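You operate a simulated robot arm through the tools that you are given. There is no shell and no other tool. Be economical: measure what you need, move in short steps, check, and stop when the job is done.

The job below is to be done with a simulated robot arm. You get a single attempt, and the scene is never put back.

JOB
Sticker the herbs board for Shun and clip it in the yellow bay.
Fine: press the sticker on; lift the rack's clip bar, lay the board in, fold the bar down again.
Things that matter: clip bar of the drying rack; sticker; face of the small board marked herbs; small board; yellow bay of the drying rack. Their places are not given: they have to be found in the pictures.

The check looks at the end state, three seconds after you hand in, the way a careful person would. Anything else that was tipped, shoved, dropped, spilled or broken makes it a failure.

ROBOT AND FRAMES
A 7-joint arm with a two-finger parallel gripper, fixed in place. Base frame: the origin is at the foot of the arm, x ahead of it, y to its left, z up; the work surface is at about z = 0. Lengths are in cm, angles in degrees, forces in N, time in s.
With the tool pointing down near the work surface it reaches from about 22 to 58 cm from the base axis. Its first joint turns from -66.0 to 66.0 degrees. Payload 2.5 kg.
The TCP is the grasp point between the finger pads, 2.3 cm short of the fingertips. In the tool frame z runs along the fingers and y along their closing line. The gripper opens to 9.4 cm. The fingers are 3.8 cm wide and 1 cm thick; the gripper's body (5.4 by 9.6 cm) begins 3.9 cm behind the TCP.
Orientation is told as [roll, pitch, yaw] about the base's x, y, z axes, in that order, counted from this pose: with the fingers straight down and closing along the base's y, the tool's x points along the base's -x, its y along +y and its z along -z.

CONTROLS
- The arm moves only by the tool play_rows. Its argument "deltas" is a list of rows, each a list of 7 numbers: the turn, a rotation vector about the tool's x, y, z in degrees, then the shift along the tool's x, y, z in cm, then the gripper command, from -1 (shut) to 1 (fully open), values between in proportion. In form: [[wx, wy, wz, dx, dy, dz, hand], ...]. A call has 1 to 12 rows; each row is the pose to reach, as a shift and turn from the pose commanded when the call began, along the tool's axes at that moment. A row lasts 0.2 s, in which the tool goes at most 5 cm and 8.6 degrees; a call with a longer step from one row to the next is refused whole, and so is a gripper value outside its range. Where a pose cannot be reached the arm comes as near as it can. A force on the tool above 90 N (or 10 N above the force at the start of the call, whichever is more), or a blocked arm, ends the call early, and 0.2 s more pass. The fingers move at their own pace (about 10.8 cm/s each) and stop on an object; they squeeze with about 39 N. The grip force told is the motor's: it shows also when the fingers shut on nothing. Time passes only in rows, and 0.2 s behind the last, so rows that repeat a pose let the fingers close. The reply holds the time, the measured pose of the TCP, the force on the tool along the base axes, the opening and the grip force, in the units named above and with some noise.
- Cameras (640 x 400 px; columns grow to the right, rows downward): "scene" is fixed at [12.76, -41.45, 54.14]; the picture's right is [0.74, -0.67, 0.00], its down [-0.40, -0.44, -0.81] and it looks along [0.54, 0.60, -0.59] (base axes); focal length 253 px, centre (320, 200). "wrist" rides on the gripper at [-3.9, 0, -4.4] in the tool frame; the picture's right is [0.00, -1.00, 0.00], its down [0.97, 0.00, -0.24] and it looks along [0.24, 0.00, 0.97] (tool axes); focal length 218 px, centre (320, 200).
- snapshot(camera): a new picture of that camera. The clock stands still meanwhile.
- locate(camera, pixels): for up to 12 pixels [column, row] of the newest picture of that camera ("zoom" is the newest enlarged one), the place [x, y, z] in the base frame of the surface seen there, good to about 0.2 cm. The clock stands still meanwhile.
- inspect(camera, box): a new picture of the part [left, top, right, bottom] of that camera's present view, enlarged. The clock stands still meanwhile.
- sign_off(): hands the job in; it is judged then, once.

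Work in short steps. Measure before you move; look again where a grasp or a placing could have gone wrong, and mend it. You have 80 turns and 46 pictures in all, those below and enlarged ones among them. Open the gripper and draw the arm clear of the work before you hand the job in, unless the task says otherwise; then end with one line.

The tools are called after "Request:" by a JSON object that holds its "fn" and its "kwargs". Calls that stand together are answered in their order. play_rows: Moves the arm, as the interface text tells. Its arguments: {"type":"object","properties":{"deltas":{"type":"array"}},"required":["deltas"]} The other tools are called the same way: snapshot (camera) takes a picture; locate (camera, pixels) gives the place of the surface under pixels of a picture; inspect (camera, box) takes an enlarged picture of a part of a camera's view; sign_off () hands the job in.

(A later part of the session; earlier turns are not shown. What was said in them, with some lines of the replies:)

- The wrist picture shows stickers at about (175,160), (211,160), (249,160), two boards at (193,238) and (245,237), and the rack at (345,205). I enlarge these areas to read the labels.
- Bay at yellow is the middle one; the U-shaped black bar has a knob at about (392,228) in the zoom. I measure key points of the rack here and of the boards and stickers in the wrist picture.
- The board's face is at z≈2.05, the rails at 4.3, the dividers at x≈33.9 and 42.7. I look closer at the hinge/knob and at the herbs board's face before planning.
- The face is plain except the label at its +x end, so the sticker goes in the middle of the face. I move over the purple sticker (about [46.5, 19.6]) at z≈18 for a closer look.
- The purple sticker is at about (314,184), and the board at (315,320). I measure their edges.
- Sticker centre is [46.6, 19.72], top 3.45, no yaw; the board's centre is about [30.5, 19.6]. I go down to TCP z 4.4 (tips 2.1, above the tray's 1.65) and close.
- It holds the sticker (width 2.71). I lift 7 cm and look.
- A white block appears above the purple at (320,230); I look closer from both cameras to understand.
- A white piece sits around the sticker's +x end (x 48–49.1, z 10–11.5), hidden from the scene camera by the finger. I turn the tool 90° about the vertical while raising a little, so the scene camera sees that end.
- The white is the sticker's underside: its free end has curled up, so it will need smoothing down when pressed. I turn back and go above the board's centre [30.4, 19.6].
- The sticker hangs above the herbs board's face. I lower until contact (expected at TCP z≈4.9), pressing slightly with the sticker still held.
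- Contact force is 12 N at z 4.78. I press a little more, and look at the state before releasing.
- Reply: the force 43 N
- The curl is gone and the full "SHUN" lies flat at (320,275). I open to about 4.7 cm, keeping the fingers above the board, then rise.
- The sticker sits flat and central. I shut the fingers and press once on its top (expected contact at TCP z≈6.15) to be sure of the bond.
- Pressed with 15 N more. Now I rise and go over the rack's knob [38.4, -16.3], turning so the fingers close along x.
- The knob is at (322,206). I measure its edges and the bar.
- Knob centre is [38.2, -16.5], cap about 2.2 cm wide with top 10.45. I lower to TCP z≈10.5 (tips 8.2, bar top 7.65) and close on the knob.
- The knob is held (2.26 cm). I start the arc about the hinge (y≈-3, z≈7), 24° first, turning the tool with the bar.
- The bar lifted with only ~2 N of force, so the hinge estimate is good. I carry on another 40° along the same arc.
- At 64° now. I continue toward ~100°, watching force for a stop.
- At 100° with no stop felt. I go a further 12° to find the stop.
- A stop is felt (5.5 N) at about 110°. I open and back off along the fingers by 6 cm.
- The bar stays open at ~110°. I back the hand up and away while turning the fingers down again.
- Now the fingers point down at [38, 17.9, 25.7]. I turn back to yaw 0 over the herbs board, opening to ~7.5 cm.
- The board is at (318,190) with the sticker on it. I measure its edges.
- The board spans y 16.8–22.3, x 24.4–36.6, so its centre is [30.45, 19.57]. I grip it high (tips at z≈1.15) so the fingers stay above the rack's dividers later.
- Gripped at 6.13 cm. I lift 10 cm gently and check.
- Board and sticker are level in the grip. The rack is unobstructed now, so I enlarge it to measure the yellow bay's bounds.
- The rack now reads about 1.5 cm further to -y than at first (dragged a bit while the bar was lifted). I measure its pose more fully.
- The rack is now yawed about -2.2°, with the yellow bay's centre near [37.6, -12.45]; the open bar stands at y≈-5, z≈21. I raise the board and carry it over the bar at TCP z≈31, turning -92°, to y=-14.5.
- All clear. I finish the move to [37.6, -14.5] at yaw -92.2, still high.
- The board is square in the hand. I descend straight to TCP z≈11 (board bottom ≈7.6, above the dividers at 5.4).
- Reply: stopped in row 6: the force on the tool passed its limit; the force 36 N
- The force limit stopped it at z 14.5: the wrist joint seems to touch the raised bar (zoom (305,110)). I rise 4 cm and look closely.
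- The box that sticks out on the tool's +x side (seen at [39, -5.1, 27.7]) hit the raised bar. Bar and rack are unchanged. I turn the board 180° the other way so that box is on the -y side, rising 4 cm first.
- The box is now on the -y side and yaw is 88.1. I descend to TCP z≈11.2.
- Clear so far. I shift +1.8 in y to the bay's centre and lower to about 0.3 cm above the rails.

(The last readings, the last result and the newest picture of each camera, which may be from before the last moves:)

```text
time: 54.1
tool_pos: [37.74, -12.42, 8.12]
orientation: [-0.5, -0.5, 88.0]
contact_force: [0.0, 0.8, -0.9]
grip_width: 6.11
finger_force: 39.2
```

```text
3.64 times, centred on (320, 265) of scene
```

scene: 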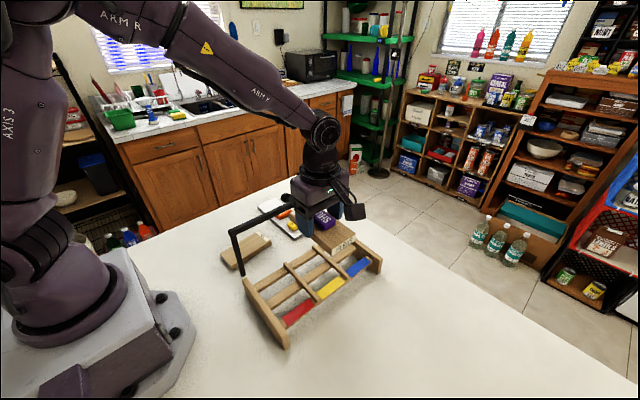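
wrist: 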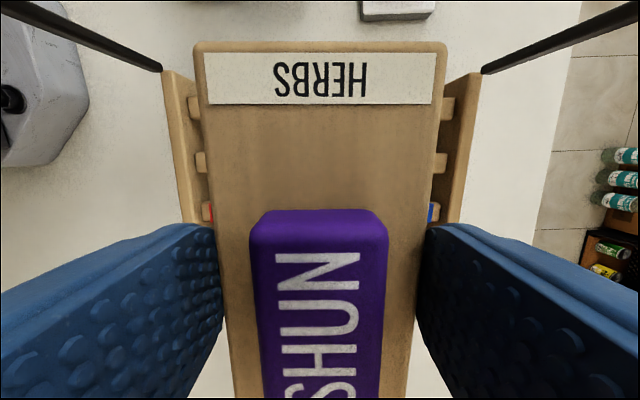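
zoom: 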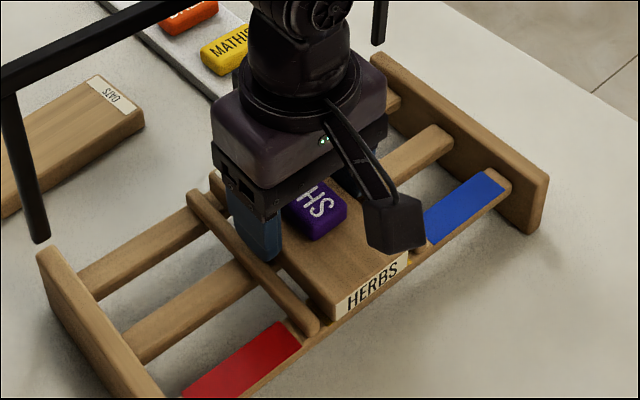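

The board sits between the dividers just over the rails. I lower the last bit to contact.

Request:
{"fn": "play_rows", "kwargs": {"deltas": [[0, 0, 0, 0, 0, 0.2, -1], [0, 0, 0, 0, 0, 0.4, -1], [0, 0, 0, 0, 0, 0.45, -1], [0, 0, 0, 0, 0, 0.45, -1]]}}

```text
time: 55.1
tool_pos: [37.77, -12.59, 7.71]
orientation: [-0.6, -0.3, 87.8]
contact_force: [-3.8, 2.3, 19.6]
grip_width: 6.11
finger_force: 38.8
```

Contact at 20 N. I open just to 6.8 cm (tips level with the divider tops), then rise straight up.

Request:
{"fn": "play_rows", "kwargs": {"deltas": [[0, 0, 0, 0, 0, -0.1, 0.45], [0, 0, 0, 0, 0, -0.1, 0.45], [0, 0, 0, 0, 0, -1, 0.45], [0, 0, 0, 0, 0, -2.5, 0.55], [0, 0, 0, 0.8, 0, -4, 0.55], [0, 0, 0, 0.8, 0, -4, 0.55]]}}

Request:
{"fn": "inspect", "kwargs": {"camera": "scene", "box": [220, 150, 400, 330]}}

```text
time: 56.5
tool_pos: [37.55, -13.24, 11.66]
orientation: [-0.5, -0.3, 88.0]
contact_force: [-0.1, 0.2, 0.4]
grip_width: 7.28
finger_force: 0.0
```

```text
2.22 times, centred on (310, 240) of scene
```

zoom: 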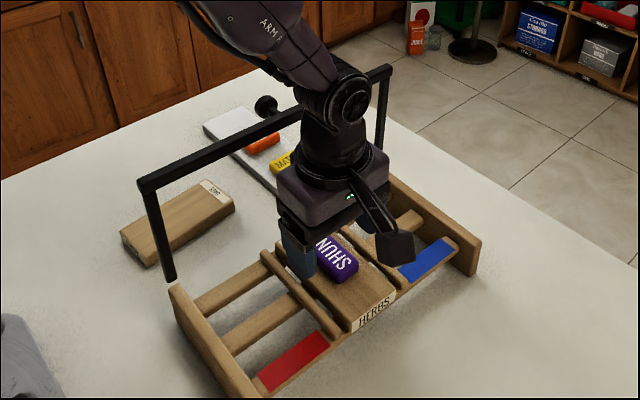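

The board lies in the yellow bay with SHUN up. I rise clear and move back over the bar to its +y side at z≈31.

Request:
{"fn": "play_rows", "kwargs": {"deltas": [[0, 0, 0, 0.7, 0, -1.5, 0.55], [0, 0, 0, 1.5, 0, -5, 0.55], [0, 0, 0, 1.5, 0, -9.5, 0.3], [0, 0, 0, 1.5, 0, -14, 0], [0, 0, 0, 1.5, 0, -18, 0], [0, 0, 0, -1, 0, -20, 0], [0, 0, 0, -5.5, 0, -20, 0], [0, 0, 0, -10, 0, -20, 0], [0, 0, 0, -14.5, 0, -20, 0], [0, 0, 0, -19, 0, -20, 0], [0, 0, 0, -23, 0, -20, 0], [0, 0, 0, -25, 0, -20, 0]]}}

Request:
{"fn": "snapshot", "kwargs": {"camera": "scene"}}

```text
time: 59.1
tool_pos: [38.31, 11.61, 31.73]
orientation: [-0.6, -0.4, 87.9]
contact_force: [1.1, 0.5, -0.1]
grip_width: 4.72
finger_force: 0.1
```

```text
8 pictures are left
```

scene: 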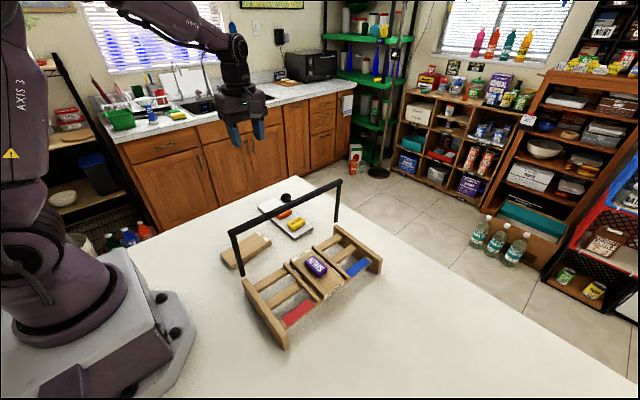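

The bay looks right: board between the dividers, rack intact. 8 pictures are left. I measure the bar, knob and board here.

Request:
{"fn": "locate", "kwargs": {"camera": "scene", "pixels": [[286, 197], [284, 195], [286, 206], [232, 233], [338, 182], [240, 265], [244, 280], [338, 226], [305, 255], [325, 295], [296, 264], [316, 266]]}}

```text
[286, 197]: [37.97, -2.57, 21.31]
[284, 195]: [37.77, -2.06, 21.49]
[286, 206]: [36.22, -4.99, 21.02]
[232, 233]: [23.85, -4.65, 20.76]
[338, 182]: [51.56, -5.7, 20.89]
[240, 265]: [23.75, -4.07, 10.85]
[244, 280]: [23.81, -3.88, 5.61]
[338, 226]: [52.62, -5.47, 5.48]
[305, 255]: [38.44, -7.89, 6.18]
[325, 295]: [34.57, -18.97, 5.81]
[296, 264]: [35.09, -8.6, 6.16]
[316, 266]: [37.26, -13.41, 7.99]
```

The bar stands at ~87° (held by friction), knob centre about [38.4, -2.0, 20.9]. I tilt the hand to point along -y while lowering to z≈21.2, staying at y≈11.6.

Request:
{"fn": "play_rows", "kwargs": {"deltas": [[0, 8, 0, 0, 0, 0.5, 0], [0, 16, 0, 0, 0, 1.5, 0], [0, 24, 0, 0, 0, 2.5, 0], [0, 32, 0, 0, 0, 3.5, 0], [0, 40, 0, 0, 0, 4.5, 0], [0, 48, 0, 0, 0, 5.5, 0], [0, 56, 0, 0, 0, 6.5, 0], [0, 64, 0, 0, 0, 7.5, 0], [0, 72, 0, 0, 0, 8.5, 0], [0, 80, 0, 0, 0, 9.5, 0], [0, 87, 0, 0, 0, 10.4, 0], [0, 87, 0, 0, 0, 10.4, 0]]}}

Request:
{"fn": "snapshot", "kwargs": {"camera": "wrist"}}

```text
time: 61.7
tool_pos: [38.54, 11.69, 21.35]
orientation: [-9.8, 86.7, 78.1]
contact_force: [0.2, 0.1, 0.3]
grip_width: 4.71
finger_force: 0.1
```

```text
7 pictures are left
```

wrist: 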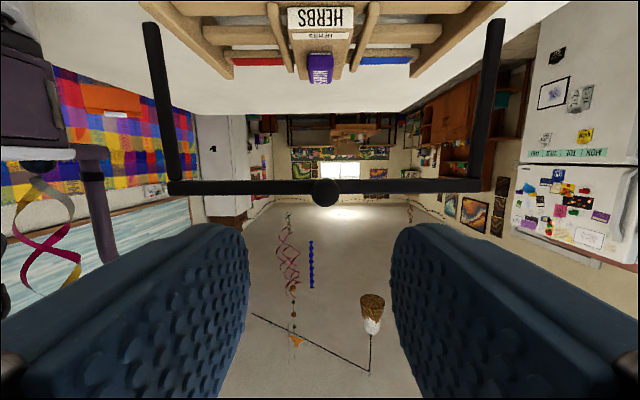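

The knob shows at (325,192), between the fingers. I locate it.

Request:
{"fn": "locate", "kwargs": {"camera": "wrist", "pixels": [[325, 192], [313, 192], [337, 192], [325, 181], [325, 204], [260, 187], [400, 187], [260, 181], [260, 193], [160, 120], [495, 120]]}}

```text
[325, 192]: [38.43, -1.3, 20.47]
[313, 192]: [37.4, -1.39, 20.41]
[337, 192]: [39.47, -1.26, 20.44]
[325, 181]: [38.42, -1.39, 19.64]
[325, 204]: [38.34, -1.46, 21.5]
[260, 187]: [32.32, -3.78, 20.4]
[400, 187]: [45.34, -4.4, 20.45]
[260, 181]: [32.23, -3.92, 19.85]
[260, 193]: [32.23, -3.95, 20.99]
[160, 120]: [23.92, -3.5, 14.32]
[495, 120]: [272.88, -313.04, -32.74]
```

Knob end face is at y=-1.3, centre [38.43, z 20.5]; the hinge is thus near y=-4.5, z=7.05. I advance to TCP [38.4, -1.15, 20.5] and close on it.

Request:
{"fn": "play_rows", "kwargs": {"deltas": [[0, 2, 0, -0.1, -0.3, 3, 0], [0, 2, 0, -0.2, -0.3, 6, 0], [0, 2, 0, -0.2, -0.3, 9, 0], [0, 2, 0, -0.2, -0.3, 11, 0], [0, 2, 0, -0.2, -0.3, 12.3, 0], [0, 2, 0, -0.2, -0.3, 12.8, 0], [0, 2, 0, -0.2, -0.3, 12.8, 0], [0, 2, 0, -0.2, -0.3, 12.8, -1], [0, 2, 0, -0.2, -0.3, 12.8, -1], [0, 2, 0, -0.2, -0.3, 12.8, -1]]}}

```text
time: 63.9
tool_pos: [38.21, -1.34, 20.39]
orientation: [-21.7, 88.5, 66.2]
contact_force: [2.2, -1.4, 0.7]
grip_width: 2.27
finger_force: 39.1
```

The knob is held. I fold the bar down along the arc about [y -4.5, z 7.05], first 40°.

Request:
{"fn": "play_rows", "kwargs": {"deltas": [[0, -4, 0, 0.2, 0, 0.94, -1], [0, -8, 0, 0.34, 0, 1.88, -1], [0, -12, 0, 0.41, 0, 2.84, -1], [0, -16, 0, 0.41, 0, 3.8, -1], [0, -20, 0, 0.34, 0, 4.75, -1], [0, -24, 0, 0.21, 0, 5.7, -1], [0, -28, 0, 0.02, 0, 6.64, -1], [0, -32, 0, -0.25, 0, 7.56, -1], [0, -36, 0, -0.57, 0, 8.46, -1], [0, -40, 0, -0.96, 0, 9.33, -1], [0, -40, 0, -0.96, 0, 9.33, -1]]}}

Request:
{"fn": "snapshot", "kwargs": {"camera": "scene"}}

```text
time: 66.3
tool_pos: [37.99, -10.52, 19.3]
orientation: [-0.7, 48.7, 87.4]
contact_force: [1.4, -0.5, 0.3]
grip_width: 2.25
finger_force: 38.8
```

```text
6 pictures are left
```

scene: 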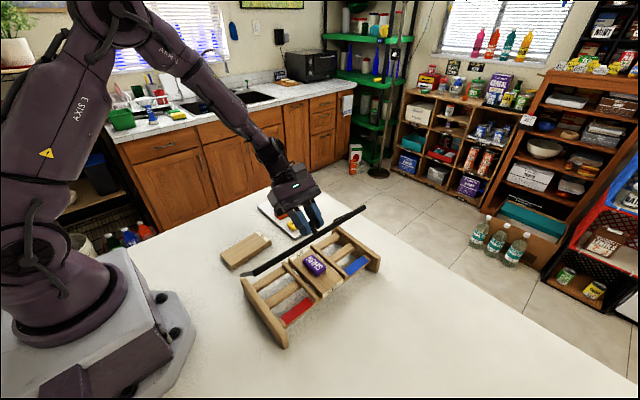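

The bar follows smoothly and the rack hasn't moved. I go another 40° along the arc.

Request:
{"fn": "play_rows", "kwargs": {"deltas": [[0, -4, 0, 0.2, 0, 0.94, -1], [0, -8, 0, 0.34, 0, 1.88, -1], [0, -12, 0, 0.41, 0, 2.84, -1], [0, -16, 0, 0.41, 0, 3.8, -1], [0, -20, 0, 0.34, 0, 4.75, -1], [0, -24, 0, 0.21, 0, 5.7, -1], [0, -28, 0, 0.02, 0, 6.64, -1], [0, -32, 0, -0.25, 0, 7.56, -1], [0, -36, 0, -0.57, 0, 8.46, -1], [0, -40, 0, -0.96, 0, 9.33, -1], [0, -40, 0, -0.96, 0, 9.33, -1]]}}

Request:
{"fn": "inspect", "kwargs": {"camera": "scene", "box": [220, 180, 400, 340]}}

```text
time: 68.7
tool_pos: [37.72, -16.88, 12.22]
orientation: [-0.5, 8.5, 87.9]
contact_force: [-0.8, -0.3, -0.4]
grip_width: 2.25
finger_force: 38.9
```

```text
2.50 times, centred on (310, 260) of scene
```

zoom: 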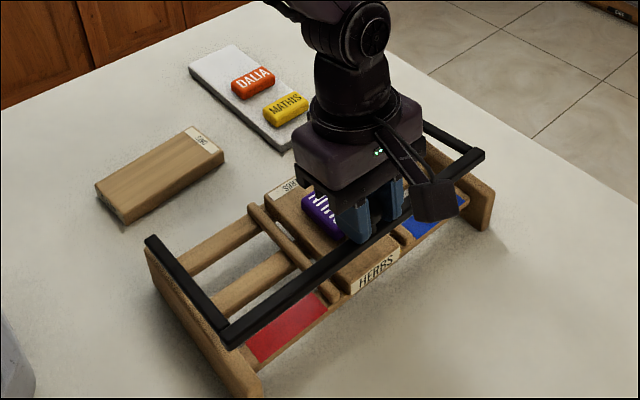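

About 8.5° remain; the bar passes over the board's front end. I finish the arc slowly, watching force.

Request:
{"fn": "play_rows", "kwargs": {"deltas": [[0, -2, 0, 0.1, 0, 0.47, -1], [0, -4, 0, 0.2, 0, 0.94, -1], [0, -6, 0, 0.27, 0, 1.4, -1], [0, -8, 0, 0.34, 0, 1.75, -1], [0, -8.5, 0, 0.34, 0, 1.95, -1], [0, -8.5, 0, 0.34, 0, 1.95, -1]]}}

```text
time: 70.1
tool_pos: [37.79, -17.53, 10.59]
orientation: [-0.5, 0.0, 87.9]
contact_force: [0.0, -0.6, 0.1]
grip_width: 2.27
finger_force: 39.2
```

Height equals the original closed one (10.6) but there is no force yet. I push down slightly to seat the bar.

Request:
{"fn": "play_rows", "kwargs": {"deltas": [[0, 0, 0, 0, 0, 0.15, -1], [0, 0, 0, 0, 0, 0.3, -1], [0, 0, 0, 0, 0, 0.4, -1], [0, 0, 0, 0, 0, 0.4, -1]]}}

```text
time: 71.1
tool_pos: [37.74, -17.47, 10.19]
orientation: [-0.6, 0.2, 87.9]
contact_force: [-14.1, 9.5, 30.1]
grip_width: 2.28
finger_force: 39.5
```

It seats at 30 N. I relieve the push, open, and rise straight up.

Request:
{"fn": "play_rows", "kwargs": {"deltas": [[0, 0, 0, 0, 0, -0.35, -1], [0, 0, 0, 0, 0, -0.35, 0], [0, 0, 0, 0, 0, -0.35, 0], [0, 0, 0, 0, 0, -3, 0], [0, 0, 0, 0, 0, -7, 0], [0, 0, 0, 0, 0, -11, 0], [0, 0, 0, 0, 0, -15, 0], [0, 0, 0, 0, 0, -19, 0], [0, 0, 0, 0, 0, -21, 0]]}}

Request:
{"fn": "inspect", "kwargs": {"camera": "scene", "box": [190, 180, 400, 350]}}

Request:
{"fn": "snapshot", "kwargs": {"camera": "wrist"}}

```text
time: 73.1
tool_pos: [37.54, -17.44, 31.16]
orientation: [-0.5, 0.1, 87.9]
contact_force: [0.5, 0.3, -0.7]
grip_width: 4.71
finger_force: 0.1
```

```text
2.35 times, centred on (295, 265) of scene
```

zoom: 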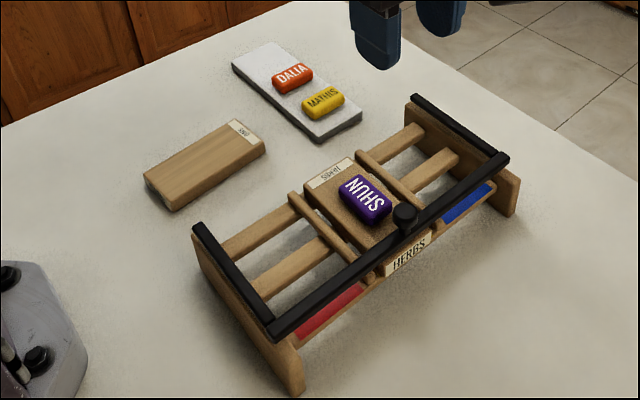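

```text
3 pictures are left
```

wrist: 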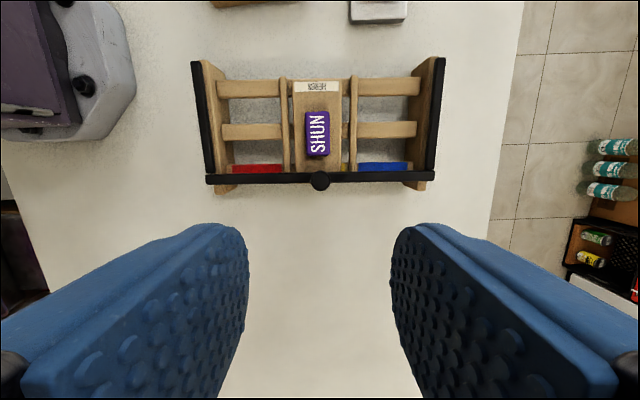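

The bar is down across the board's front end, and the sticker is flat. I check that bar, knob and board heights match the closed state.

Request:
{"fn": "locate", "kwargs": {"camera": "wrist", "pixels": [[320, 180], [225, 178], [420, 176], [195, 100], [440, 100], [300, 120], [302, 165], [337, 165], [337, 105], [318, 134]]}}

```text
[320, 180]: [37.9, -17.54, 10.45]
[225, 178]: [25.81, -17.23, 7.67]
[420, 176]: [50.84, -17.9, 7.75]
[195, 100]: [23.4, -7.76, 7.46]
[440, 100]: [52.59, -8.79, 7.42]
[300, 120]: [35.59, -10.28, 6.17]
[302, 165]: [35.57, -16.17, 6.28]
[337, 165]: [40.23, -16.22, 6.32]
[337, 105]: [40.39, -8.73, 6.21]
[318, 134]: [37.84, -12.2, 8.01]
```

The bar (7.67–7.75) and knob (10.45) are at their original closed heights, and the board lies level at 6.2–6.3 with its sticker on. The gripper is open and clear at z 31, so I hand in.

Request:
{"fn": "sign_off", "kwargs": {}}

```text
The job is handed in.
```

The Shun sticker is pressed flat on the herbs board, and the board is clipped in the yellow bay with the bar folded down; the rack slid about 1.5 cm and turned about 2° when I opened the bar, and I left it there.
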